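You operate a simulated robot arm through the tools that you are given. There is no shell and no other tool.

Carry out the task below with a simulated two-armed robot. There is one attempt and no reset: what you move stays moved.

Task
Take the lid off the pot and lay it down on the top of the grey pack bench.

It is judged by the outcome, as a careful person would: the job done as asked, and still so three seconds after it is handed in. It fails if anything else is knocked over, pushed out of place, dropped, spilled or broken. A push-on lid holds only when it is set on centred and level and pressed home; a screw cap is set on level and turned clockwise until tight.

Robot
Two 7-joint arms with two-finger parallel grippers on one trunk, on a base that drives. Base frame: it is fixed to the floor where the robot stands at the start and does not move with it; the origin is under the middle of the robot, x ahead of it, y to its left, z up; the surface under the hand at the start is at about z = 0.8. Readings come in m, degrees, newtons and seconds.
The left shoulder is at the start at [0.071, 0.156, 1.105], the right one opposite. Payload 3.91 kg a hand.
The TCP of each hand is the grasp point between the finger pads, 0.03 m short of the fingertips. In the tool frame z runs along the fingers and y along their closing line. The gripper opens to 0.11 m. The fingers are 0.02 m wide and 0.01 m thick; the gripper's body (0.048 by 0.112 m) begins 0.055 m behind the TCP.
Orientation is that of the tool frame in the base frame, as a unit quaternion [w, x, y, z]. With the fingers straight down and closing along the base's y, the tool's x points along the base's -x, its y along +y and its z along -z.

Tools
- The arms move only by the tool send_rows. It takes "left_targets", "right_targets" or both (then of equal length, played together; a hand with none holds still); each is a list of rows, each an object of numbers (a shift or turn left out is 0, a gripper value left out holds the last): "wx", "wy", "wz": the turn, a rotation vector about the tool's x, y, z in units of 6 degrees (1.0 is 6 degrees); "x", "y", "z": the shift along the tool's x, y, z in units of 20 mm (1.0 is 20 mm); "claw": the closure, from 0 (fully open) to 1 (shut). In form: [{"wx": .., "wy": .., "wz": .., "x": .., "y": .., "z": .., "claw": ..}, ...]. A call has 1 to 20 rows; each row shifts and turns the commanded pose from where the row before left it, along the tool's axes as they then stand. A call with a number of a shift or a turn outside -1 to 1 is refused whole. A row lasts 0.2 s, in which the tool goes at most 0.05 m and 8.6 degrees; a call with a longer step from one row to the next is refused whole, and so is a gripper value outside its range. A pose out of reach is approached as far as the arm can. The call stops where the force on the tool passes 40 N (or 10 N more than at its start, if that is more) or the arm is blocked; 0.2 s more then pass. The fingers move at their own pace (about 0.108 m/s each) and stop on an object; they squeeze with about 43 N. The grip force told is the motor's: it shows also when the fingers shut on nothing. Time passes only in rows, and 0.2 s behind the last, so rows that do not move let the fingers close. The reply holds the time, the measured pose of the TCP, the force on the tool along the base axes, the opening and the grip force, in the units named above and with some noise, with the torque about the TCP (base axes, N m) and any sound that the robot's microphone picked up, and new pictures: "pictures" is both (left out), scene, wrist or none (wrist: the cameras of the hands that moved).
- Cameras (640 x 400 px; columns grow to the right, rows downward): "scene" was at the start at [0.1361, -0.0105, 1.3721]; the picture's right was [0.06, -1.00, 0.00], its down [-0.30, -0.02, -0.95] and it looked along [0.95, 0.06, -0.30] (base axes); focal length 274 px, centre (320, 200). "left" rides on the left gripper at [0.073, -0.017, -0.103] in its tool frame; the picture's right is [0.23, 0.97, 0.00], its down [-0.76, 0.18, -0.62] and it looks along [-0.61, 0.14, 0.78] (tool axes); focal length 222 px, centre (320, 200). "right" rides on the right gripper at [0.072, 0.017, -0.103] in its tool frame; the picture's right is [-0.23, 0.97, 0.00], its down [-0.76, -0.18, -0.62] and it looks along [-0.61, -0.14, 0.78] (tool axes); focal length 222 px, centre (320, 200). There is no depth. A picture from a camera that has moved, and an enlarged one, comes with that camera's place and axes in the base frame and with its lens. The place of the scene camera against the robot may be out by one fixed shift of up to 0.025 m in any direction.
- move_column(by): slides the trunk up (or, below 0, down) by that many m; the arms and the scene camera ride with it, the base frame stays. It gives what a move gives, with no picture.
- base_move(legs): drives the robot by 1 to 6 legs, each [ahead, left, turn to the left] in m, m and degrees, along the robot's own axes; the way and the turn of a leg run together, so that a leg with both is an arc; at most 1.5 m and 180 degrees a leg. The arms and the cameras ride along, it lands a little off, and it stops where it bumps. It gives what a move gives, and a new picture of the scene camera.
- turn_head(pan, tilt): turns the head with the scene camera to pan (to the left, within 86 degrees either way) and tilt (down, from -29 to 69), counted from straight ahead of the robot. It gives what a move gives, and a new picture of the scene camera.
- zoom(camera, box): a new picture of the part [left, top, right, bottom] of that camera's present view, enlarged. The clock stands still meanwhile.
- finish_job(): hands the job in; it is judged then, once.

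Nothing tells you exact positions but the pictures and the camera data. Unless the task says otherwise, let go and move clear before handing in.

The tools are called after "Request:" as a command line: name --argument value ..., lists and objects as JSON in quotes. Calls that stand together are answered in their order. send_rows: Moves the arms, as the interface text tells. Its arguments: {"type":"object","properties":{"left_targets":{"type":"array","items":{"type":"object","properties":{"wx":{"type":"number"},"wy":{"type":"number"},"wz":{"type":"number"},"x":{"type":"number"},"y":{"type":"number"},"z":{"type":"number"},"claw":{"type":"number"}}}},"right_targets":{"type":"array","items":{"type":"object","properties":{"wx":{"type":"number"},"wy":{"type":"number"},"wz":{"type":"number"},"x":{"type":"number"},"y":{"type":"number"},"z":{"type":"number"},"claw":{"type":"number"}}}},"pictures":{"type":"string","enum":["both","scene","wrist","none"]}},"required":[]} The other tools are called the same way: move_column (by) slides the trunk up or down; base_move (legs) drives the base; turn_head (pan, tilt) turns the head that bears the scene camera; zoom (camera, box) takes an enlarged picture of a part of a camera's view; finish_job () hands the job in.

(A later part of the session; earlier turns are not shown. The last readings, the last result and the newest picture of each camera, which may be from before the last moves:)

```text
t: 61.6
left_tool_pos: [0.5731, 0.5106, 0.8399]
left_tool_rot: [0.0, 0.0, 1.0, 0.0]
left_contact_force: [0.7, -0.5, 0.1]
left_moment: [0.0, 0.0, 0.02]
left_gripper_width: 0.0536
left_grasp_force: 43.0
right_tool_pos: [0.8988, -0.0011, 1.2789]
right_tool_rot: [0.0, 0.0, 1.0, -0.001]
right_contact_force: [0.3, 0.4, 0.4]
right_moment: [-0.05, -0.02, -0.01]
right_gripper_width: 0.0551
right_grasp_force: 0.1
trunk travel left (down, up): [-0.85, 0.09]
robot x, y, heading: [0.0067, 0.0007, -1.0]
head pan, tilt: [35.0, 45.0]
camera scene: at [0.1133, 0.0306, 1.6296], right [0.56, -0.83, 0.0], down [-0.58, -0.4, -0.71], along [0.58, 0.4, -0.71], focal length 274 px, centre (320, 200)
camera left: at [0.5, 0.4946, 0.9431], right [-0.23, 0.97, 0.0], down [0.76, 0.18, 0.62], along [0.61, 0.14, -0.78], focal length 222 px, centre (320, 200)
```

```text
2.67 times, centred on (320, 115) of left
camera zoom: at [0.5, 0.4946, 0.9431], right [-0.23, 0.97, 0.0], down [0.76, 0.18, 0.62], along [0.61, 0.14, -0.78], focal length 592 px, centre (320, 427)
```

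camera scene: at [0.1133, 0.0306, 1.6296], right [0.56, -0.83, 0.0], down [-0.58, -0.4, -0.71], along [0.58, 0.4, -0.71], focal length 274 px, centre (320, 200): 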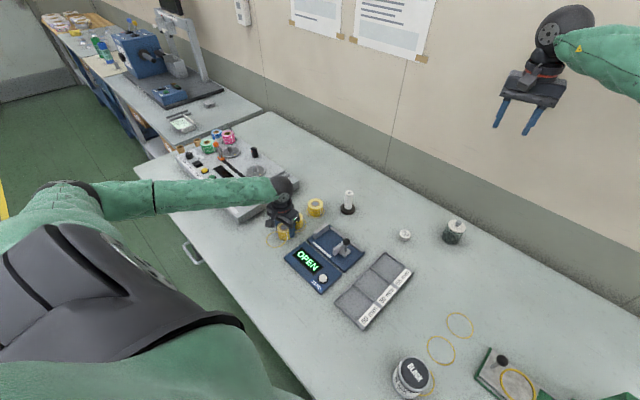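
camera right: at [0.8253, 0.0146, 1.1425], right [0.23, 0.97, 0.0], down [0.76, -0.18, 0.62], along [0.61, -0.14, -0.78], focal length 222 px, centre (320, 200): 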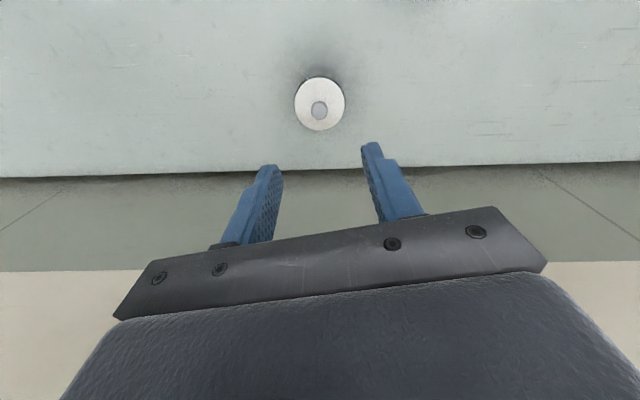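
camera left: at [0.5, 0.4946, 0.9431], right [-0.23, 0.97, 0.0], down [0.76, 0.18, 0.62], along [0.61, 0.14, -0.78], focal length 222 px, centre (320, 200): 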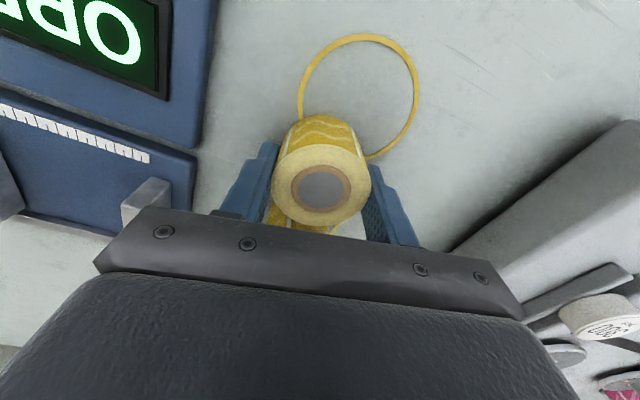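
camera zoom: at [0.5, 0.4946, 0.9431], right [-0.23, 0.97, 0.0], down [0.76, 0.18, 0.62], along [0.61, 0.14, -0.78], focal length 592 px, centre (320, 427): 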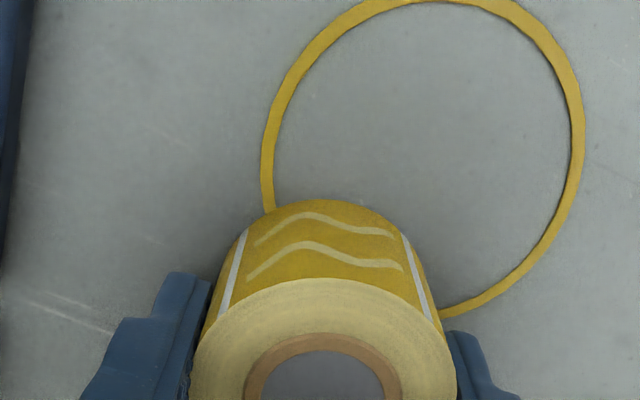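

The tape is held. I'll lift it 16 mm, carry it over its ring and check the position before setting it down.

Request:
send_rows --left_targets '[{"z": -0.4}, {"z": -0.4}, {"x": 0.68, "y": 0.26}, {"x": 0.68, "y": 0.26}, {"x": 0.67, "y": 0.25}, {}, {}]' --pictures "wrist"

Request:
zoom --camera "left" --box '[200, 40, 440, 240]'

```text
t: 63.2
left_tool_pos: [0.5321, 0.5252, 0.8562]
left_tool_rot: [0.0, 0.0, 1.0, 0.0]
left_contact_force: [0.4, -0.5, -1.1]
left_moment: [0.05, -0.01, 0.01]
left_gripper_width: 0.054
left_grasp_force: 43.0
right_tool_pos: [0.8978, -0.0013, 1.279]
right_tool_rot: [-0.001, 0.0, 1.0, 0.0]
right_contact_force: [-0.4, 0.6, -0.5]
right_moment: [0.0, 0.01, 0.01]
right_gripper_width: 0.0548
right_grasp_force: 0.1
trunk travel left (down, up): [-0.85, 0.09]
robot x, y, heading: [0.0031, 0.0047, -0.6]
head pan, tilt: [35.0, 45.0]
camera left: at [0.4582, 0.5091, 0.9596], right [-0.23, 0.97, 0.0], down [0.76, 0.18, 0.62], along [0.61, 0.14, -0.78], focal length 222 px, centre (320, 200)
```

left: 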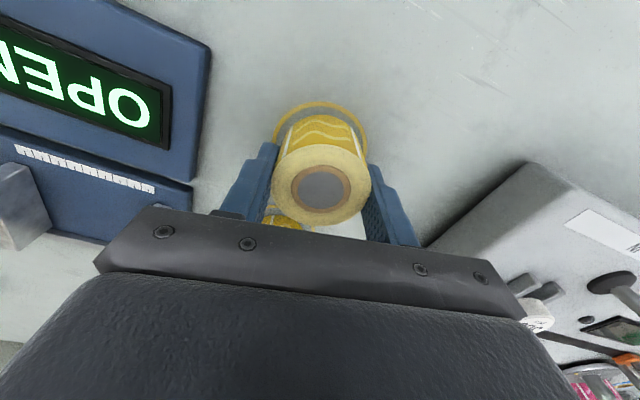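

```text
2.00 times, centred on (320, 140) of left
camera zoom: at [0.4582, 0.5091, 0.9596], right [-0.23, 0.97, 0.0], down [0.76, 0.18, 0.62], along [0.61, 0.14, -0.78], focal length 444 px, centre (320, 320)
```

zoom: 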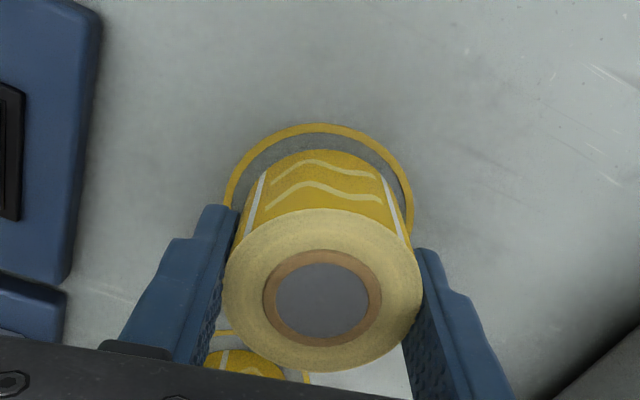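

Over the ring and centred. Setting the tape down, then releasing.

Request:
send_rows --left_targets '[{"z": 0.3}, {"z": 0.25}, {"z": 0.2}, {"z": 0.05}, {}]' --pictures "wrist"

Request:
zoom --camera "left" --box '[200, 40, 440, 240]'

```text
t: 64.4
left_tool_pos: [0.5308, 0.5236, 0.8405]
left_tool_rot: [-0.001, 0.001, 1.0, 0.001]
left_contact_force: [0.2, -0.5, -1.4]
left_moment: [-0.01, 0.0, -0.01]
left_gripper_width: 0.0537
left_grasp_force: 42.7
right_tool_pos: [0.8979, -0.0021, 1.2793]
right_tool_rot: [0.0, 0.0, 1.0, 0.0]
right_contact_force: [0.7, -0.5, -0.3]
right_moment: [0.0, -0.02, 0.0]
right_gripper_width: 0.0552
right_grasp_force: 0.0
trunk travel left (down, up): [-0.85, 0.09]
robot x, y, heading: [0.0024, -0.0003, -0.6]
head pan, tilt: [35.0, 45.0]
camera left: at [0.4588, 0.5089, 0.9439], right [-0.23, 0.97, 0.0], down [0.76, 0.18, 0.62], along [0.61, 0.14, -0.78], focal length 222 px, centre (320, 200)
```

left: 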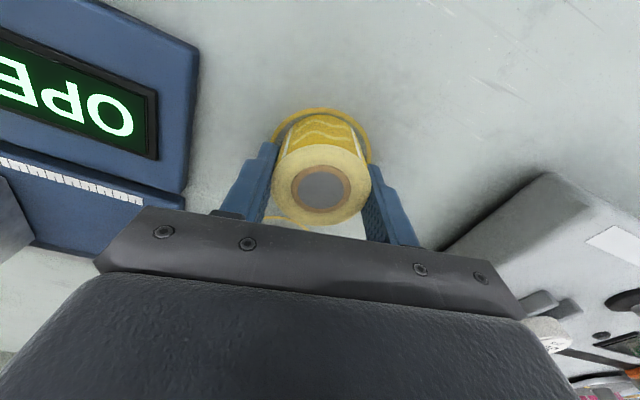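

```text
2.00 times, centred on (320, 140) of left
camera zoom: at [0.4588, 0.5089, 0.9439], right [-0.23, 0.97, 0.0], down [0.76, 0.18, 0.62], along [0.61, 0.14, -0.78], focal length 444 px, centre (320, 320)
```

zoom: 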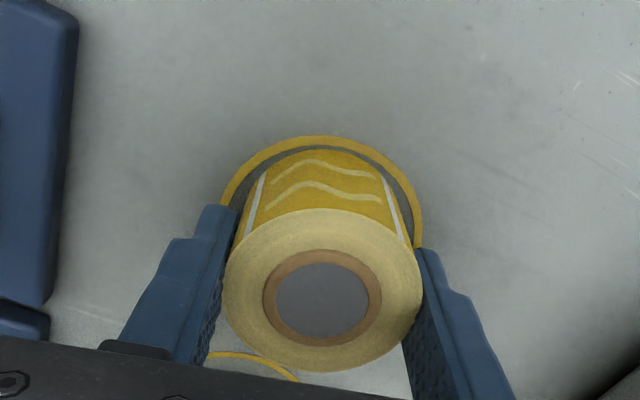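

It's about at the surface but the weight isn't borne yet; I'll ease down until it is.

Request:
send_rows --left_targets '[{"z": 0.05}, {"z": 0.04}, {}]' --pictures "none"

```text
t: 65.2
left_tool_pos: [0.532, 0.5256, 0.8394]
left_tool_rot: [0.001, 0.0, 1.0, 0.001]
left_contact_force: [-1.2, 3.5, 15.4]
left_moment: [0.07, 0.21, -0.01]
left_gripper_width: 0.0538
left_grasp_force: 42.8
right_tool_pos: [0.8981, -0.0033, 1.2805]
right_tool_rot: [0.0, 0.0, 1.0, 0.0]
right_contact_force: [0.9, 0.1, -0.4]
right_moment: [-0.03, -0.02, 0.03]
right_gripper_width: 0.0551
right_grasp_force: 0.0
trunk travel left (down, up): [-0.85, 0.09]
robot x, y, heading: [0.005, 0.0029, -0.8]
head pan, tilt: [35.0, 45.0]
```

The bench bears it now. I'll ease off, open, and rise to check.

Request:
send_rows --left_targets '[{"z": -0.04}, {"claw": 0.45}, {"claw": 0.3}, {}, {"z": -0.5}, {"z": -1}, {"z": -1}, {"z": -1}, {"z": -1}, {"z": -1}, {"z": -1}, {"z": -1}, {"z": -1}, {"z": -1}, {}]'

Request:
zoom --camera "left" --box '[220, 40, 460, 190]'

Request:
zoom --camera "scene" --box '[250, 180, 350, 260]'

```text
t: 68.4
left_tool_pos: [0.5326, 0.5256, 1.0295]
left_tool_rot: [0.0, 0.0, 1.0, 0.0]
left_contact_force: [-0.3, 0.4, 0.1]
left_moment: [0.0, 0.02, 0.0]
left_gripper_width: 0.077
left_grasp_force: 0.0
right_tool_pos: [0.8991, -0.0015, 1.2792]
right_tool_rot: [0.0, 0.0, 1.0, -0.001]
right_contact_force: [-0.5, -0.3, 0.3]
right_moment: [-0.02, 0.0, -0.03]
right_gripper_width: 0.055
right_grasp_force: 0.1
trunk travel left (down, up): [-0.85, 0.09]
robot x, y, heading: [0.0021, 0.0013, -0.7]
head pan, tilt: [35.0, 45.0]
camera scene: at [0.1134, 0.0309, 1.6295], right [0.56, -0.83, 0.0], down [-0.58, -0.4, -0.71], along [0.58, 0.4, -0.71], focal length 274 px, centre (320, 200)
camera left: at [0.4594, 0.5096, 1.1327], right [-0.23, 0.97, 0.0], down [0.76, 0.18, 0.62], along [0.61, 0.14, -0.78], focal length 222 px, centre (320, 200)
```

scene: 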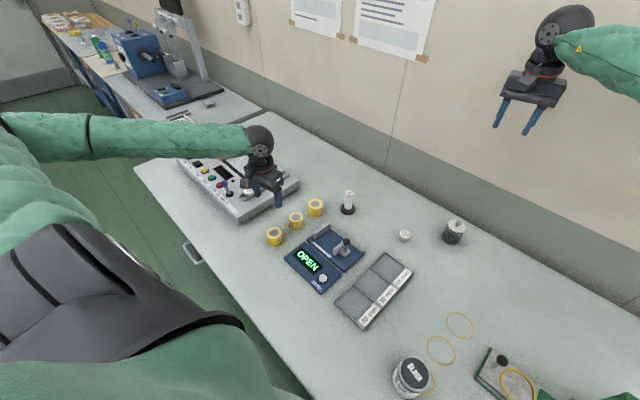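
left: 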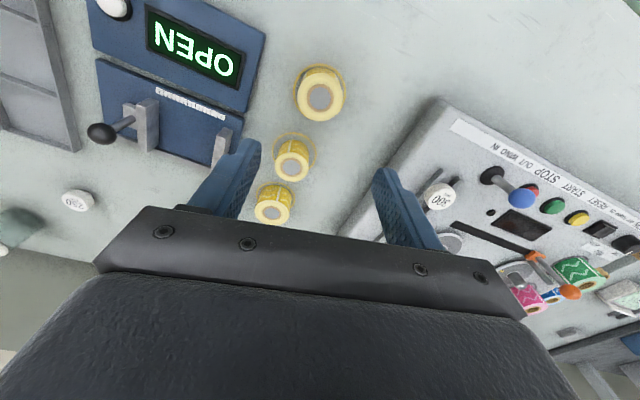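

```text
2.67 times, centred on (340, 115) of left
camera zoom: at [0.4594, 0.5096, 1.1327], right [-0.23, 0.97, 0.0], down [0.76, 0.18, 0.62], along [0.61, 0.14, -0.78], focal length 592 px, centre (267, 427)
```

zoom: 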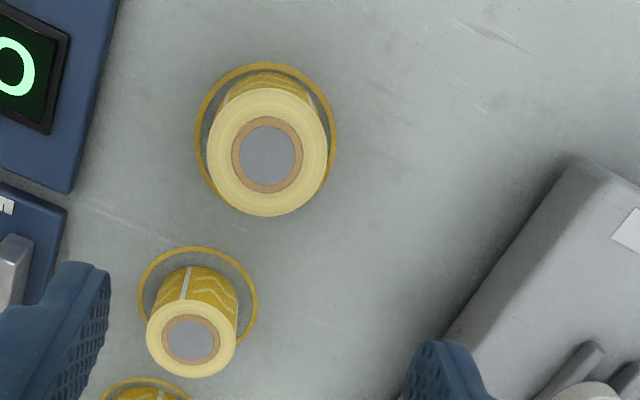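

```text
5.00 times, centred on (300, 220) of scene
camera zoom: at [0.1134, 0.0309, 1.6295], right [0.56, -0.83, 0.0], down [-0.58, -0.4, -0.71], along [0.58, 0.4, -0.71], focal length 1372 px, centre (420, 100)
```

zoom: 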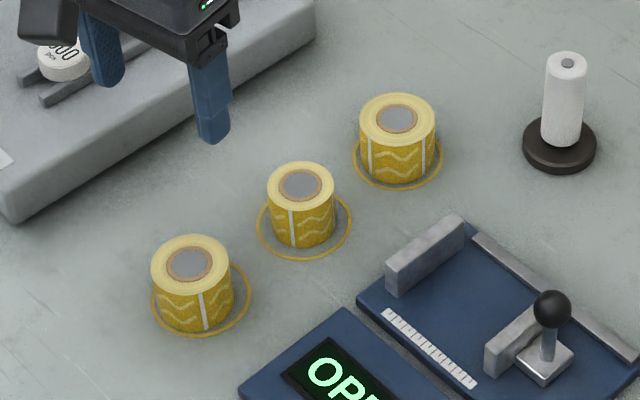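

Tape 1 is back on its ring (within a couple of millimetres), like the others. With the trunk high, I'll again bring the left hand into its sideways, 38°-down posture, this time checking the elbow at each step.

Request:
send_rows --left_targets '[{"x": -0.96, "y": -0.68, "z": -1, "claw": 0}, {"x": -0.96, "y": -0.68, "z": -1}, {"x": -0.96, "y": -0.68, "z": -1}, {"x": -0.96, "y": -0.68, "z": -1}, {"x": -0.96, "y": -0.68, "z": -1}, {"x": -0.96, "y": -0.68, "z": -1}, {"x": -0.96, "y": -0.68, "z": -1}, {"x": -0.96, "y": -0.68, "z": -1}, {"x": -0.96, "y": -0.68, "z": -1}, {}]' --pictures "none"

Request:
send_rows --left_targets '[{"wz": 1}, {"wz": 1}, {"wz": 1}, {"wz": 1}, {"wz": 1}, {"wz": 1}, {"wz": 1}, {"wz": 1}, {"wz": 1}, {"wz": 1}, {"wz": 1}, {"wz": 1}, {"wz": 1}, {"wz": 1}, {"wz": 1}, {}]' --pictures "none"

Request:
send_rows --left_targets '[{"wy": -1}, {"wy": -1}, {"wy": -1}, {"wy": -1}, {"wy": -1}, {"wy": -1}, {"wy": -1}, {"wy": -1}, {"wy": -0.67}, {}]'

```text
t: 70.6
left_tool_pos: [0.7042, 0.4026, 1.2072]
left_tool_rot: [0.0, 0.0, 1.0, 0.0]
left_contact_force: [0.4, 0.8, 0.0]
left_moment: [-0.03, -0.03, 0.03]
left_gripper_width: 0.1101
left_grasp_force: 0.0
right_tool_pos: [0.8985, -0.001, 1.2807]
right_tool_rot: [0.0, 0.0, 1.0, 0.0]
right_contact_force: [0.0, 0.4, 0.1]
right_moment: [-0.02, 0.01, -0.01]
right_gripper_width: 0.055
right_grasp_force: 0.1
trunk travel left (down, up): [-0.85, 0.09]
robot x, y, heading: [0.0007, -0.0017, -0.8]
head pan, tilt: [35.0, 45.0]
```

```text
t: 74.0
left_tool_pos: [0.704, 0.4034, 1.2088]
left_tool_rot: [-0.001, 0.708, 0.707, -0.001]
left_contact_force: [-0.3, -0.7, -0.1]
left_moment: [-0.01, 0.01, -0.05]
left_gripper_width: 0.1099
left_grasp_force: 0.1
right_tool_pos: [0.8977, -0.0011, 1.2804]
right_tool_rot: [-0.001, -0.001, 1.0, 0.0]
right_contact_force: [-0.2, 1.0, -0.2]
right_moment: [-0.01, -0.01, -0.01]
right_gripper_width: 0.055
right_grasp_force: 0.1
trunk travel left (down, up): [-0.85, 0.09]
robot x, y, heading: [0.0039, 0.0, -0.6]
head pan, tilt: [35.0, 45.0]
```

```text
t: 76.2
left_tool_pos: [0.7051, 0.4019, 1.2098]
left_tool_rot: [0.31, 0.635, 0.636, -0.31]
left_contact_force: [0.0, 0.8, -0.3]
left_moment: [0.0, 0.02, 0.01]
left_gripper_width: 0.1101
left_grasp_force: 0.1
right_tool_pos: [0.8981, -0.0016, 1.2789]
right_tool_rot: [0.0, 0.001, 1.0, 0.0]
right_contact_force: [0.2, -0.7, -0.6]
right_moment: [0.01, -0.04, 0.01]
right_gripper_width: 0.0549
right_grasp_force: 0.1
trunk travel left (down, up): [-0.85, 0.09]
robot x, y, heading: [0.0037, 0.002, -0.8]
head pan, tilt: [35.0, 45.0]
camera scene: at [0.1132, 0.0305, 1.6296], right [0.56, -0.83, 0.0], down [-0.58, -0.4, -0.71], along [0.58, 0.4, -0.71], focal length 274 px, centre (320, 200)
camera left: at [0.6874, 0.5298, 1.216], right [0.97, 0.14, -0.18], down [0.18, 0.02, 0.98], along [0.14, -0.99, 0.0], focal length 222 px, centre (320, 200)
```

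scene: 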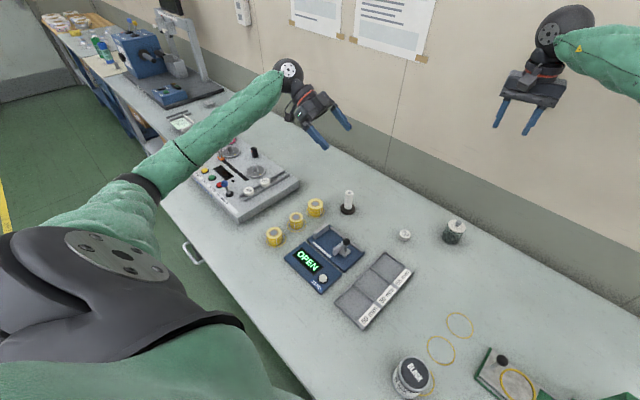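
left: 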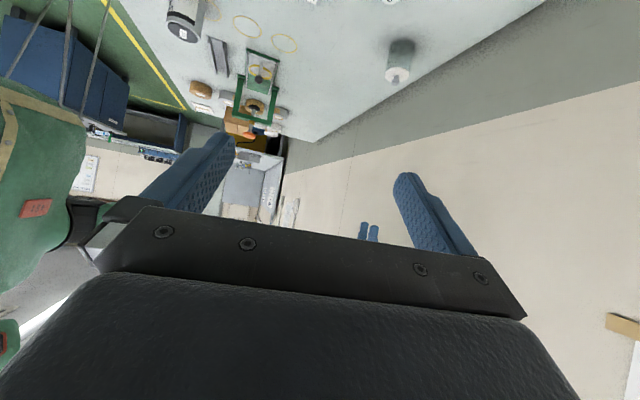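

The tilt is right and the elbow is at a comfortable height. I'll move halfway toward the staging point and check.

Request:
send_rows --left_targets '[{"x": 0.127, "y": 0.606, "z": 0.922}, {"x": 0.127, "y": 0.606, "z": 0.922}, {"x": 0.127, "y": 0.606, "z": 0.922}, {"x": 0.127, "y": 0.606, "z": 0.922}, {"x": 0.127, "y": 0.606, "z": 0.922}, {"x": 0.127, "y": 0.606, "z": 0.922}, {"x": 0.127, "y": 0.606, "z": 0.922}, {"x": 0.127, "y": 0.606, "z": 0.922}, {}]' --pictures "scene"

```text
t: 78.2
left_tool_pos: [0.8014, 0.2974, 1.1022]
left_tool_rot: [0.309, 0.636, 0.635, -0.311]
left_contact_force: [0.0, 0.7, 0.3]
left_moment: [0.03, 0.0, -0.01]
left_gripper_width: 0.1102
left_grasp_force: 0.0
right_tool_pos: [0.8982, -0.0012, 1.2789]
right_tool_rot: [0.0, 0.0, 1.0, 0.0]
right_contact_force: [0.6, -0.2, -0.2]
right_moment: [0.02, 0.01, -0.01]
right_gripper_width: 0.0551
right_grasp_force: 0.1
trunk travel left (down, up): [-0.85, 0.09]
robot x, y, heading: [0.0033, 0.0012, -0.5]
head pan, tilt: [35.0, 45.0]
camera scene: at [0.1129, 0.0309, 1.6296], right [0.56, -0.83, 0.0], down [-0.58, -0.4, -0.71], along [0.58, 0.4, -0.71], focal length 274 px, centre (320, 200)
```

scene: 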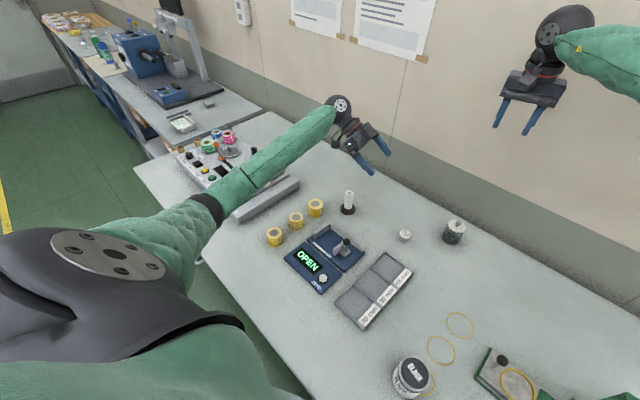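

Elbow stays around z≈1.1. Continuing to the staging point.

Request:
send_rows --left_targets '[{"x": 0.127, "y": 0.606, "z": 0.922}, {"x": 0.127, "y": 0.606, "z": 0.922}, {"x": 0.127, "y": 0.606, "z": 0.922}, {"x": 0.127, "y": 0.606, "z": 0.922}, {"x": 0.127, "y": 0.606, "z": 0.922}, {"x": 0.127, "y": 0.606, "z": 0.922}, {"x": 0.127, "y": 0.606, "z": 0.922}, {"x": 0.127, "y": 0.606, "z": 0.922}, {}]'

Request:
zoom --camera "left" --box '[200, 20, 440, 170]'

```text
t: 80.2
left_tool_pos: [0.8987, 0.1947, 0.9952]
left_tool_rot: [0.309, 0.635, 0.636, -0.311]
left_contact_force: [0.1, -0.4, 0.0]
left_moment: [-0.02, 0.0, 0.02]
left_gripper_width: 0.1099
left_grasp_force: 0.0
right_tool_pos: [0.8984, -0.0017, 1.2799]
right_tool_rot: [0.0, 0.0, 1.0, 0.001]
right_contact_force: [-0.9, 0.1, 0.1]
right_moment: [0.02, 0.01, -0.03]
right_gripper_width: 0.0547
right_grasp_force: 0.0
trunk travel left (down, up): [-0.85, 0.09]
robot x, y, heading: [0.0048, 0.0009, -0.8]
head pan, tilt: [35.0, 45.0]
camera scene: at [0.113, 0.0309, 1.6296], right [0.56, -0.83, 0.0], down [-0.58, -0.4, -0.71], along [0.58, 0.4, -0.71], focal length 274 px, centre (320, 200)
camera left: at [0.8804, 0.3216, 1.0027], right [0.97, 0.14, -0.18], down [0.18, 0.02, 0.98], along [0.14, -0.99, 0.0], focal length 222 px, centre (320, 200)
```

scene: 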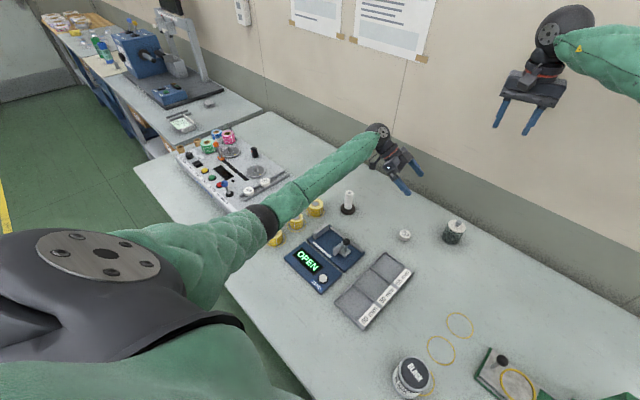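
left: 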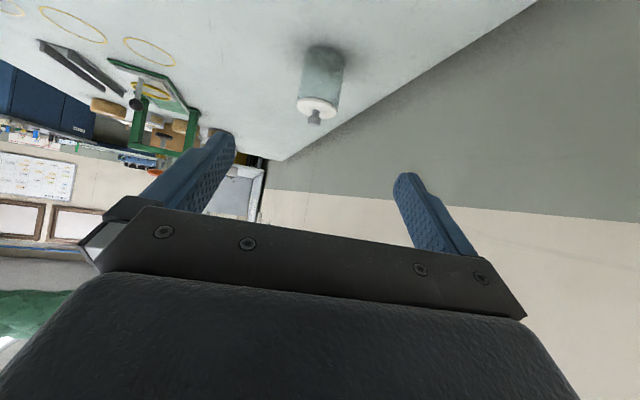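

```text
2.67 times, centred on (320, 95) of left
camera zoom: at [0.8804, 0.3216, 1.0027], right [0.97, 0.14, -0.18], down [0.18, 0.02, 0.98], along [0.14, -0.99, 0.0], focal length 592 px, centre (320, 480)
```

zoom: 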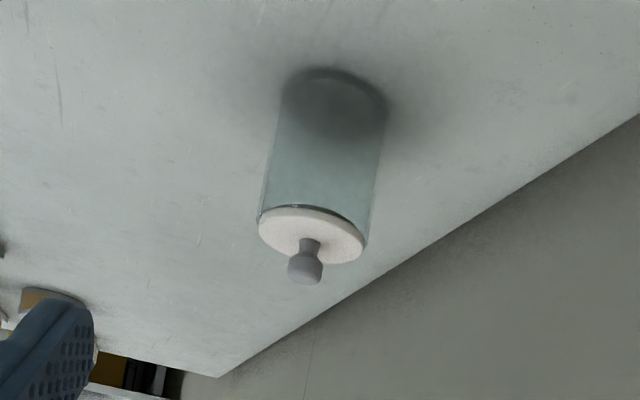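

Staging reached with the elbow at about z 1.08. Now I'll advance 0.15 m along the tool axis toward the pot with the fingers wide open, then check alignment.

Request:
send_rows --left_targets '[{"z": 0.75}, {"z": 0.75}, {"z": 0.75}, {"z": 0.75}, {"z": 0.75}, {"z": 0.75}, {"z": 0.75}, {"z": 0.75}, {"z": 0.75}, {"z": 0.75}, {}]'

Request:
turn_head --pan 0 --tilt 45

Request:
zoom --camera "scene" --box '[230, 100, 390, 220]'

```text
t: 82.6
left_tool_pos: [0.8982, 0.0781, 0.9016]
left_tool_rot: [0.309, 0.635, 0.635, -0.311]
left_contact_force: [0.2, 0.8, 0.7]
left_moment: [0.0, 0.01, 0.03]
left_gripper_width: 0.11
left_grasp_force: 0.0
right_tool_pos: [0.8988, -0.0011, 1.279]
right_tool_rot: [0.0, 0.0, 1.0, -0.001]
right_contact_force: [0.1, -0.1, -0.5]
right_moment: [0.0, 0.02, 0.01]
right_gripper_width: 0.0553
right_grasp_force: 0.1
trunk travel left (down, up): [-0.85, 0.09]
robot x, y, heading: [0.0059, 0.0013, -0.8]
head pan, tilt: [35.0, 45.0]
camera scene: at [0.1134, 0.0306, 1.6296], right [0.56, -0.83, 0.0], down [-0.58, -0.4, -0.71], along [0.58, 0.4, -0.71], focal length 274 px, centre (320, 200)
camera left: at [0.8802, 0.2055, 0.909], right [0.97, 0.14, -0.18], down [0.18, 0.02, 0.98], along [0.14, -0.99, 0.0], focal length 222 px, centre (320, 200)
```

scene: 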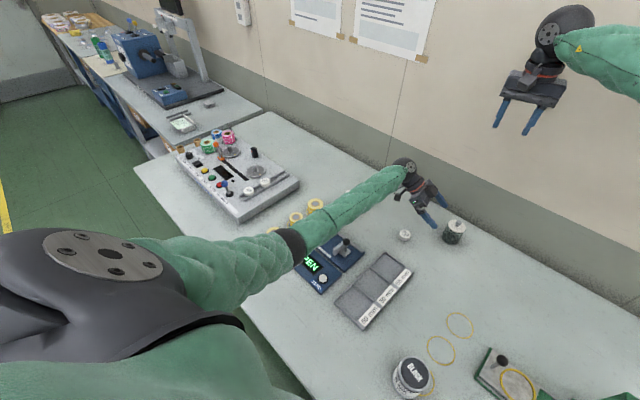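
left: 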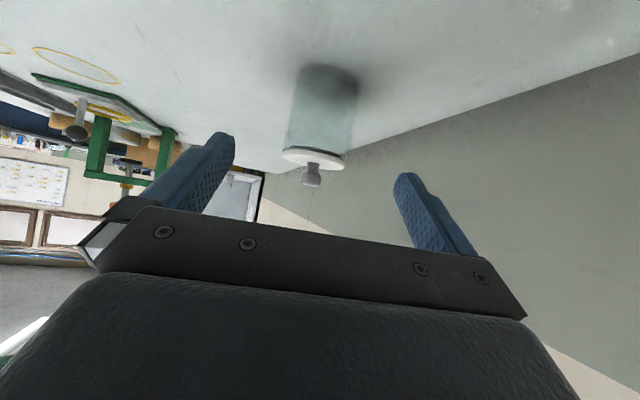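

```text
t: 83.6
left_tool_pos: [0.8984, 0.0783, 0.9015]
left_tool_rot: [0.31, 0.635, 0.636, -0.31]
left_contact_force: [0.3, -0.5, 0.5]
left_moment: [0.02, 0.01, 0.0]
left_gripper_width: 0.1099
left_grasp_force: 0.1
right_tool_pos: [0.8988, -0.0023, 1.2802]
right_tool_rot: [-0.001, 0.001, 1.0, 0.0]
right_contact_force: [0.3, 0.2, 0.4]
right_moment: [0.02, -0.03, -0.04]
right_gripper_width: 0.0547
right_grasp_force: 0.1
trunk travel left (down, up): [-0.85, 0.09]
robot x, y, heading: [0.0011, 0.0022, -0.8]
head pan, tilt: [0.0, 45.0]
camera scene: at [0.1276, -0.0164, 1.6296], right [-0.01, -1.0, 0.0], down [-0.71, 0.01, -0.71], along [0.71, -0.01, -0.71], focal length 274 px, centre (320, 200)
```

scene: 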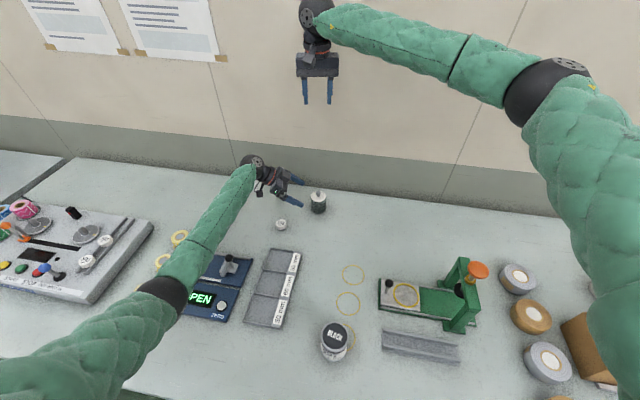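

```text
3.33 times, centred on (310, 160) of scene
camera zoom: at [0.1276, -0.0164, 1.6296], right [-0.01, -1.0, 0.0], down [-0.71, 0.01, -0.71], along [0.71, -0.01, -0.71], focal length 914 px, centre (353, 333)
```

zoom: 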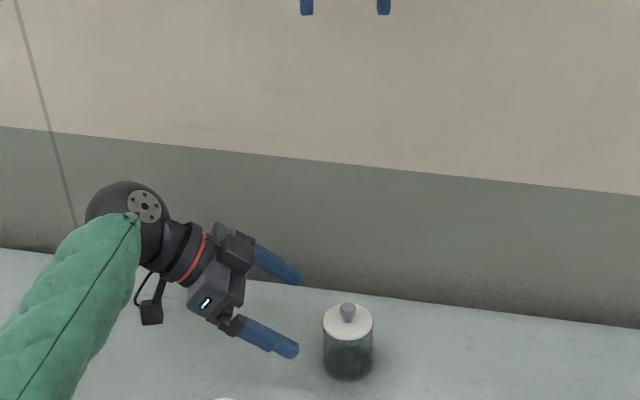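

The hand is lined up close to the pot with clear space around. Let me measure the pot's axis relative to the left fingers.

Request:
zoom --camera "left" --box '[200, 40, 440, 240]'

```text
2.00 times, centred on (320, 140) of left
camera zoom: at [0.8802, 0.2055, 0.909], right [0.97, 0.14, -0.18], down [0.18, 0.02, 0.98], along [0.14, -0.99, 0.0], focal length 444 px, centre (320, 320)
```

zoom: 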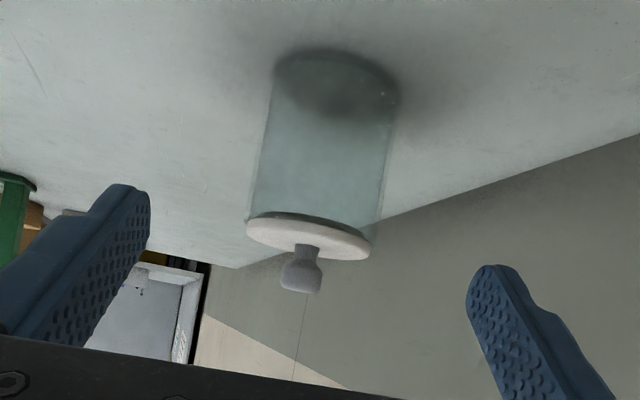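

The pot axis reads x≈0.897 relative to the left hand (base at z=0.80, lid top 0.872). I'll shift 1.5 mm and slide in slowly so the fingers straddle the glass body at z≈0.84.

Request:
send_rows --left_targets '[{"y": -0.075, "x": -0.12, "z": 0.48}, {"z": 0.5}, {"z": 0.5}, {"z": 0.5}, {"z": 0.5}, {"z": 0.5}, {"z": 0.5}, {"z": 0.5}, {"z": 0.5}, {"z": 0.5}, {}]'

Request:
zoom --camera "scene" --box '[230, 130, 390, 250]'

Request:
zoom --camera "left" --box '[180, 100, 460, 300]'

Request:
zoom --camera "right" --box '[240, 20, 400, 120]'

```text
t: 86.0
left_tool_pos: [0.8972, -0.0031, 0.8421]
left_tool_rot: [0.31, 0.635, 0.636, -0.31]
left_contact_force: [0.2, -0.4, -0.9]
left_moment: [0.03, 0.03, -0.03]
left_gripper_width: 0.1097
left_grasp_force: 0.0
right_tool_pos: [0.8976, -0.0021, 1.2794]
right_tool_rot: [0.0, 0.0, 1.0, 0.0]
right_contact_force: [-1.0, 0.1, -0.1]
right_moment: [-0.01, 0.03, 0.0]
right_gripper_width: 0.0547
right_grasp_force: 0.0
trunk travel left (down, up): [-0.85, 0.09]
robot x, y, heading: [0.0021, 0.0002, -0.6]
head pan, tilt: [0.0, 45.0]
camera scene: at [0.1276, -0.0163, 1.6296], right [-0.01, -1.0, 0.0], down [-0.71, 0.01, -0.71], along [0.71, -0.01, -0.71], focal length 274 px, centre (320, 200)
camera left: at [0.8789, 0.1234, 0.8502], right [0.97, 0.14, -0.18], down [0.18, 0.02, 0.98], along [0.14, -0.99, 0.0], focal length 222 px, centre (320, 200)
```

scene: 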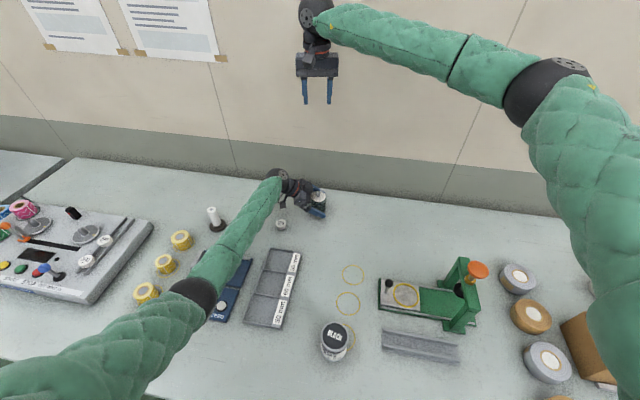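
left: 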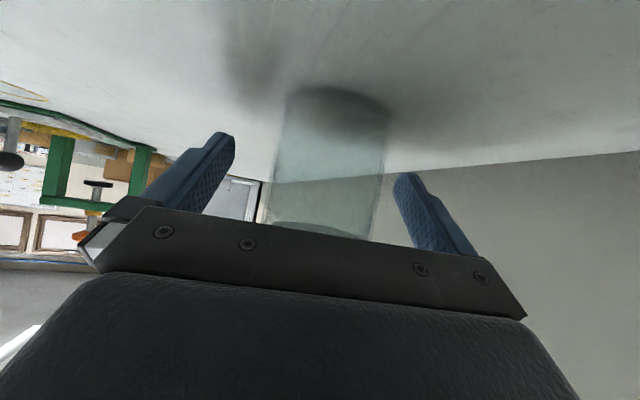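

```text
3.33 times, centred on (310, 190) of scene
camera zoom: at [0.1276, -0.0163, 1.6296], right [-0.01, -1.0, 0.0], down [-0.71, 0.01, -0.71], along [0.71, -0.01, -0.71], focal length 914 px, centre (353, 233)
```

zoom: 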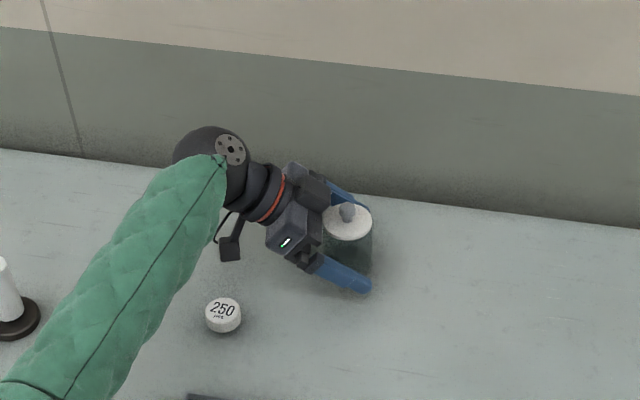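

```text
2.00 times, centred on (320, 200) of left
camera zoom: at [0.8789, 0.1234, 0.8502], right [0.97, 0.14, -0.18], down [0.18, 0.02, 0.98], along [0.14, -0.99, 0.0], focal length 444 px, centre (320, 200)
```

zoom: 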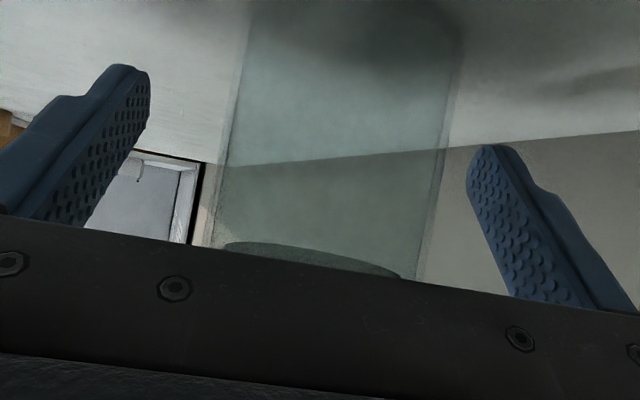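

```text
4.00 times, centred on (320, 70) of right
camera zoom: at [0.8258, 0.0146, 1.3819], right [0.23, 0.97, 0.0], down [0.76, -0.18, 0.62], along [0.61, -0.14, -0.78], focal length 888 px, centre (320, 720)
```

zoom: 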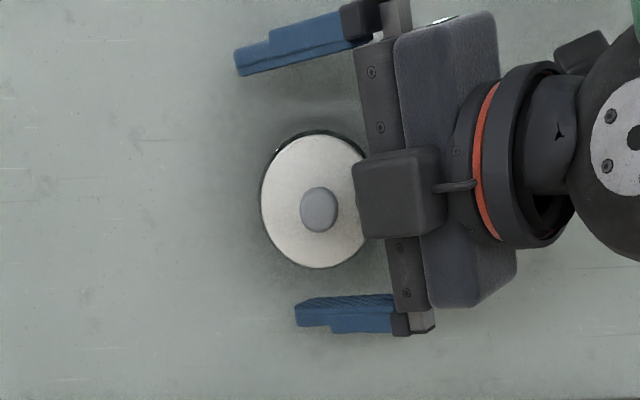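

Both fingers straddle the glass, and the axis check gives x≈0.897, matching the left TCP. From above I also see a block on the left hand close to the knob, so the right hand must grip the knob along x instead; first I'll close the left fingers on the body.

Request:
send_rows --left_targets '[{"claw": 0.2}, {"claw": 0.35}, {"claw": 0.42}, {"claw": 0.46}, {"claw": 1}, {}, {}]'

Request:
zoom --camera "right" --box '[240, 20, 400, 120]'

Request:
zoom --camera "scene" --box '[230, 130, 390, 250]'

```text
t: 87.6
left_tool_pos: [0.897, -0.0041, 0.8441]
left_tool_rot: [0.31, 0.635, 0.636, -0.31]
left_contact_force: [-0.1, 0.6, 0.5]
left_moment: [-0.01, -0.01, 0.01]
left_gripper_width: 0.0605
left_grasp_force: 43.0
right_tool_pos: [0.8985, -0.0014, 1.2791]
right_tool_rot: [0.0, 0.001, 1.0, 0.0]
right_contact_force: [-0.2, -0.4, 0.8]
right_moment: [-0.01, 0.02, 0.01]
right_gripper_width: 0.0552
right_grasp_force: 0.1
trunk travel left (down, up): [-0.85, 0.09]
robot x, y, heading: [0.0011, 0.0013, -0.9]
head pan, tilt: [0.0, 45.0]
camera scene: at [0.1275, -0.0166, 1.6296], right [-0.01, -1.0, 0.0], down [-0.71, 0.01, -0.71], along [0.71, -0.01, -0.71], focal length 274 px, centre (320, 200)
camera left: at [0.8789, 0.1234, 0.8504], right [0.97, 0.14, -0.18], down [0.18, 0.02, 0.98], along [0.14, -0.99, 0.0], focal length 222 px, centre (320, 200)
```

scene: 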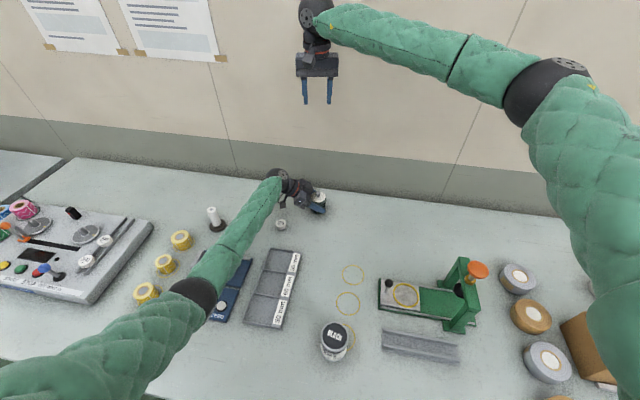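
left: 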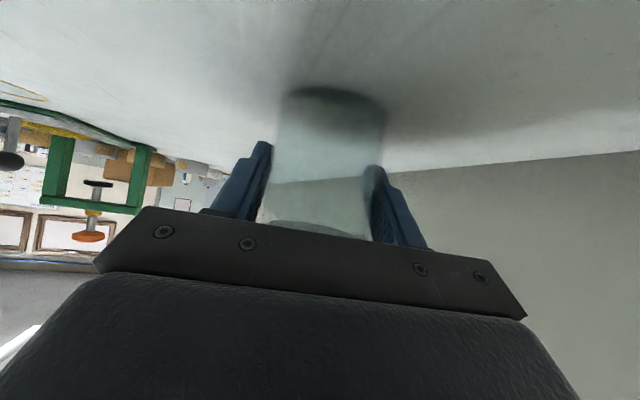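

```text
4.00 times, centred on (320, 70) of right
camera zoom: at [0.8257, 0.0144, 1.382], right [0.23, 0.97, 0.0], down [0.76, -0.18, 0.62], along [0.61, -0.14, -0.78], focal length 888 px, centre (320, 720)
```

zoom: 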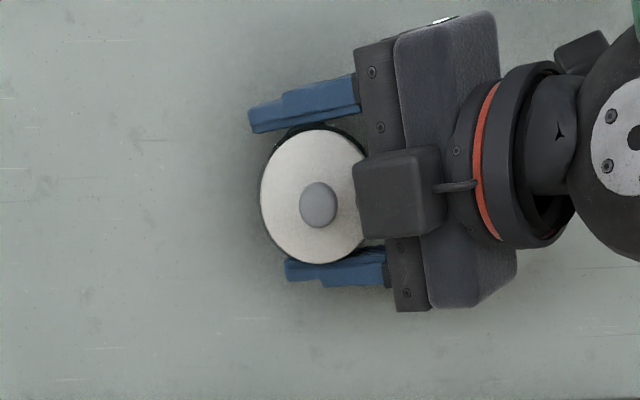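

```text
3.33 times, centred on (310, 190) of scene
camera zoom: at [0.1275, -0.0166, 1.6296], right [-0.01, -1.0, 0.0], down [-0.71, 0.01, -0.71], along [0.71, -0.01, -0.71], focal length 914 px, centre (353, 233)
```

zoom: 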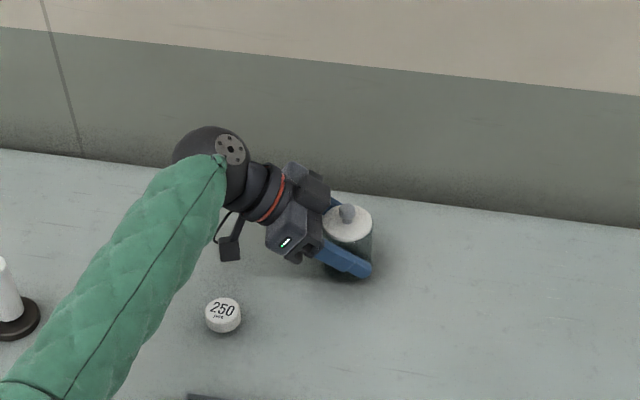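

The left hand holds the glass body (0.0605 m) and the pot hasn't shifted noticeably. Now I'll turn the right hand by −90° so its fingers close along x, with its camera on the far side from the left hand.

Request:
send_rows --right_targets '[{"wz": -1}, {"wz": -1}, {"wz": -1}, {"wz": -1}, {"wz": -1}, {"wz": -1}, {"wz": -1}, {"wz": -1}, {"wz": -1}, {"wz": -1}, {"wz": -1}, {"wz": -1}, {"wz": -1}, {"wz": -1}, {"wz": -1}, {}]'

Request:
zoom --camera "right" --box '[240, 20, 400, 120]'

```text
t: 91.0
left_tool_pos: [0.8976, -0.0045, 0.844]
left_tool_rot: [0.31, 0.635, 0.636, -0.31]
left_contact_force: [0.0, -0.7, 0.6]
left_moment: [0.0, -0.05, -0.01]
left_gripper_width: 0.0602
left_grasp_force: 43.2
right_tool_pos: [0.8996, -0.0016, 1.2805]
right_tool_rot: [0.0, -0.406, 0.914, 0.0]
right_contact_force: [0.5, -0.9, -0.3]
right_moment: [0.04, 0.01, 0.02]
right_gripper_width: 0.0549
right_grasp_force: 0.1
right hand out of reach, approached as far as the arm can: row 9, 10, 11, 12, 13, 14, 15
trunk travel left (down, up): [-0.85, 0.09]
robot x, y, heading: [0.0021, 0.0002, -0.6]
head pan, tilt: [0.0, 45.0]
camera scene: at [0.1275, -0.0166, 1.6296], right [-0.01, -1.0, 0.0], down [-0.71, 0.01, -0.71], along [0.71, -0.01, -0.71], focal length 274 px, centre (320, 200)
camera right: at [0.8375, -0.0448, 1.3819], right [-0.57, 0.82, 0.0], down [0.64, 0.45, 0.62], along [0.51, 0.36, -0.78], focal length 222 px, centre (320, 200)
```

scene: 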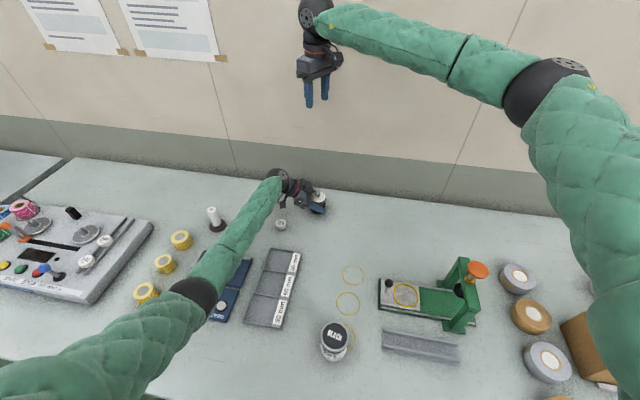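
right: 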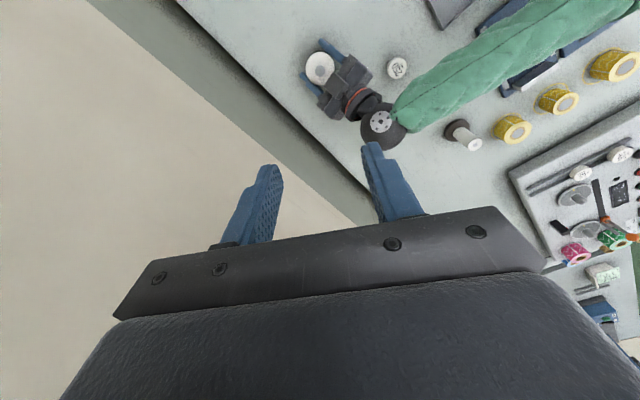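

```text
4.00 times, centred on (320, 70) of right
camera zoom: at [0.8375, -0.0448, 1.3819], right [-0.57, 0.82, 0.0], down [0.64, 0.45, 0.62], along [0.51, 0.36, -0.78], focal length 888 px, centre (320, 720)
```

zoom: 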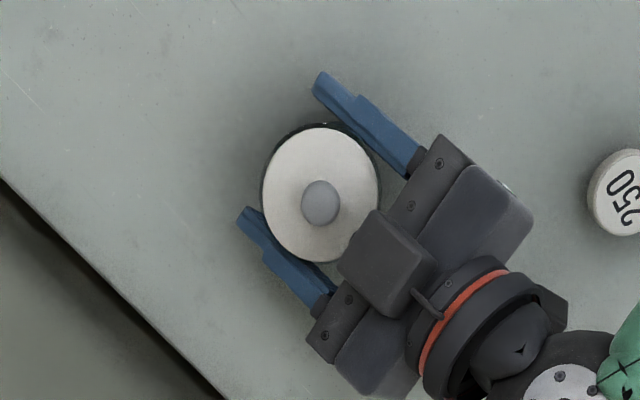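

The right wrist stopped at about −48° in that high, stretched pose. I'll lower it 0.1 m (still well above the left hand) and see whether the full −90° becomes reachable.

Request:
send_rows --right_targets '[{"z": 1}, {"z": 1}, {"z": 1}, {"z": 1}, {"z": 1}, {}, {}]' --pictures "scene"

```text
t: 92.6
left_tool_pos: [0.8975, -0.0042, 0.8442]
left_tool_rot: [0.31, 0.635, 0.636, -0.31]
left_contact_force: [0.1, 0.6, 0.9]
left_moment: [-0.04, -0.05, 0.04]
left_gripper_width: 0.0607
left_grasp_force: 42.4
right_tool_pos: [0.8991, 0.0001, 1.1814]
right_tool_rot: [0.0, -0.406, 0.914, 0.0]
right_contact_force: [-0.2, 0.0, 0.2]
right_moment: [-0.01, 0.02, -0.02]
right_gripper_width: 0.0552
right_grasp_force: 0.1
trunk travel left (down, up): [-0.85, 0.09]
robot x, y, heading: [0.0029, 0.0012, -0.7]
head pan, tilt: [0.0, 45.0]
camera scene: at [0.1275, -0.0166, 1.6296], right [-0.01, -1.0, 0.0], down [-0.71, 0.01, -0.71], along [0.71, -0.01, -0.71], focal length 274 px, centre (320, 200)
```

scene: 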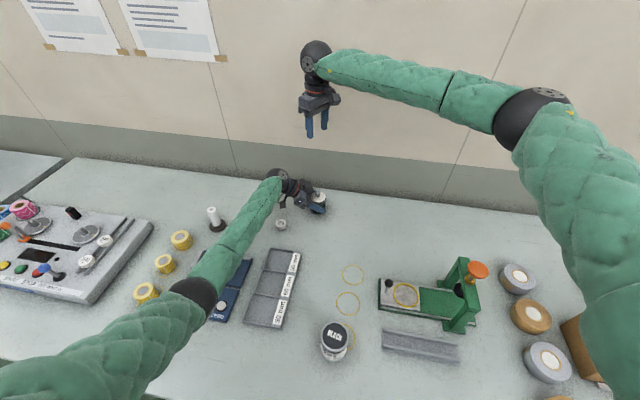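

No out-of-reach flag here. I'll try the remaining rotation at this height.

Request:
send_rows --right_targets '[{"wz": -1}, {"wz": -1}, {"wz": -1}, {"wz": -1}, {"wz": -1}, {"wz": -1}, {"wz": -1}, {}]' --pictures "none"

```text
t: 94.4
left_tool_pos: [0.8971, -0.0035, 0.8435]
left_tool_rot: [0.309, 0.635, 0.637, -0.309]
left_contact_force: [-0.2, -0.2, 0.6]
left_moment: [-0.02, -0.02, -0.02]
left_gripper_width: 0.0606
left_grasp_force: 42.9
right_tool_pos: [0.8986, 0.0001, 1.1791]
right_tool_rot: [-0.001, -0.406, 0.914, 0.001]
right_contact_force: [0.6, -0.1, 0.6]
right_moment: [-0.03, -0.02, 0.02]
right_gripper_width: 0.0551
right_grasp_force: 0.0
right hand out of reach, approached as far as the arm can: row 1, 2, 3, 4, 5, 6, 7
trunk travel left (down, up): [-0.85, 0.09]
robot x, y, heading: [0.0044, -0.0001, -0.7]
head pan, tilt: [0.0, 45.0]
```

The right wrist's limit is on that side, so I'll turn the other way to +90° instead; with its camera then on the left at z≈1.01, I compute about 2 cm clearance to the left hand's wrist when lowered.

Request:
send_rows --right_targets '[{"wz": 1}, {"wz": 1}, {"wz": 1}, {"wz": 1}, {"wz": 1}, {"wz": 1}, {"wz": 1}, {"wz": 1}, {"wz": 1}, {"wz": 1}, {"wz": 1}, {"wz": 1}, {"wz": 1}, {"wz": 1}, {"wz": 1}, {"wz": 1}, {"wz": 1}, {"wz": 1}, {"wz": 1}, {"wz": 1}]' --pictures "none"

Request:
send_rows --right_targets '[{"wz": 1}, {"wz": 1}, {"wz": 1}, {}]'

Request:
zoom --camera "right" --box '[220, 20, 460, 170]'

```text
t: 98.6
left_tool_pos: [0.8963, -0.004, 0.8433]
left_tool_rot: [0.311, 0.635, 0.636, -0.311]
left_contact_force: [0.9, 0.6, 0.5]
left_moment: [0.01, -0.02, 0.0]
left_gripper_width: 0.0605
left_grasp_force: 43.3
right_tool_pos: [0.8984, -0.0029, 1.18]
right_tool_rot: [-0.001, 0.588, 0.809, -0.001]
right_contact_force: [0.8, -0.1, 0.5]
right_moment: [-0.02, 0.0, 0.0]
right_gripper_width: 0.0552
right_grasp_force: 0.0
trunk travel left (down, up): [-0.85, 0.09]
robot x, y, heading: [0.0008, -0.0001, -0.7]
head pan, tilt: [0.0, 45.0]
```

```text
t: 99.6
left_tool_pos: [0.8952, -0.0032, 0.8439]
left_tool_rot: [0.31, 0.636, 0.635, -0.311]
left_contact_force: [0.1, 0.1, 0.9]
left_moment: [-0.04, 0.02, -0.01]
left_gripper_width: 0.0605
left_grasp_force: 43.4
right_tool_pos: [0.8984, -0.0018, 1.1795]
right_tool_rot: [0.0, 0.708, 0.706, 0.001]
right_contact_force: [-0.8, 0.5, 0.4]
right_moment: [-0.01, 0.01, -0.04]
right_gripper_width: 0.0551
right_grasp_force: 0.0
trunk travel left (down, up): [-0.85, 0.09]
robot x, y, heading: [0.001, 0.001, -0.8]
head pan, tilt: [0.0, 45.0]
camera scene: at [0.1275, -0.0166, 1.6296], right [-0.01, -1.0, 0.0], down [-0.71, 0.01, -0.71], along [0.71, -0.01, -0.71], focal length 274 px, centre (320, 200)
camera right: at [0.9146, 0.0697, 1.2816], right [0.97, -0.23, 0.0], down [-0.18, -0.76, 0.62], along [-0.14, -0.61, -0.78], focal length 222 px, centre (320, 200)
```

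scene: 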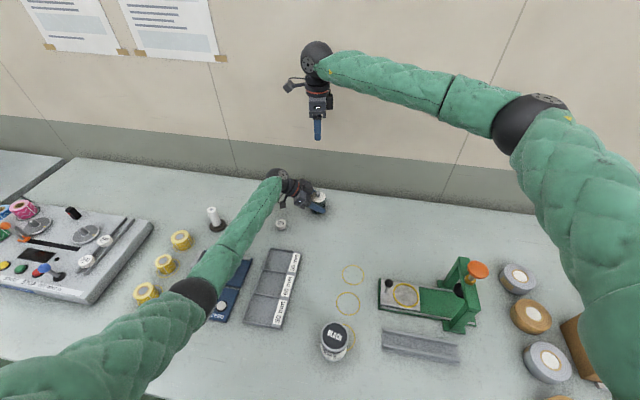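
right: 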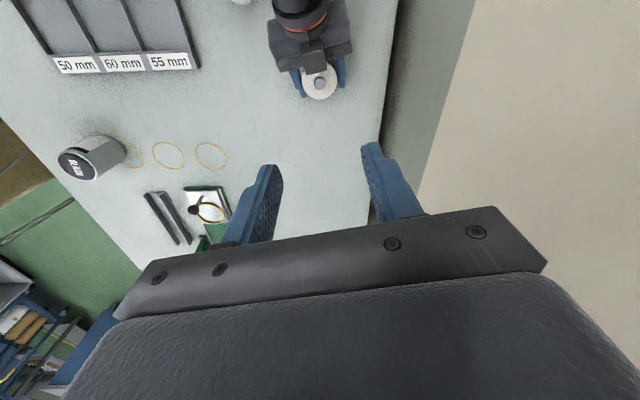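

```text
2.67 times, centred on (340, 95) of right
camera zoom: at [0.9146, 0.0697, 1.2816], right [0.97, -0.23, 0.0], down [-0.18, -0.76, 0.62], along [-0.14, -0.61, -0.78], focal length 592 px, centre (267, 480)
```

zoom: 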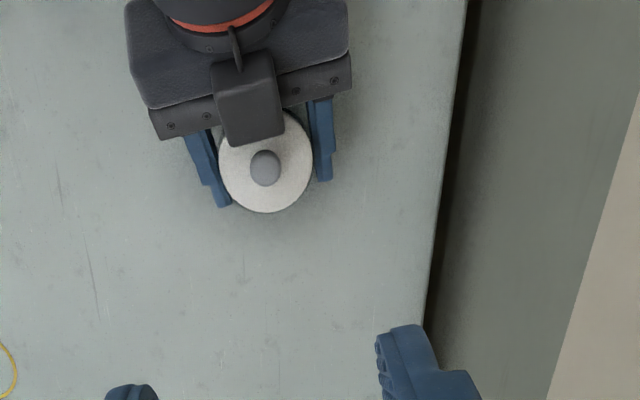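

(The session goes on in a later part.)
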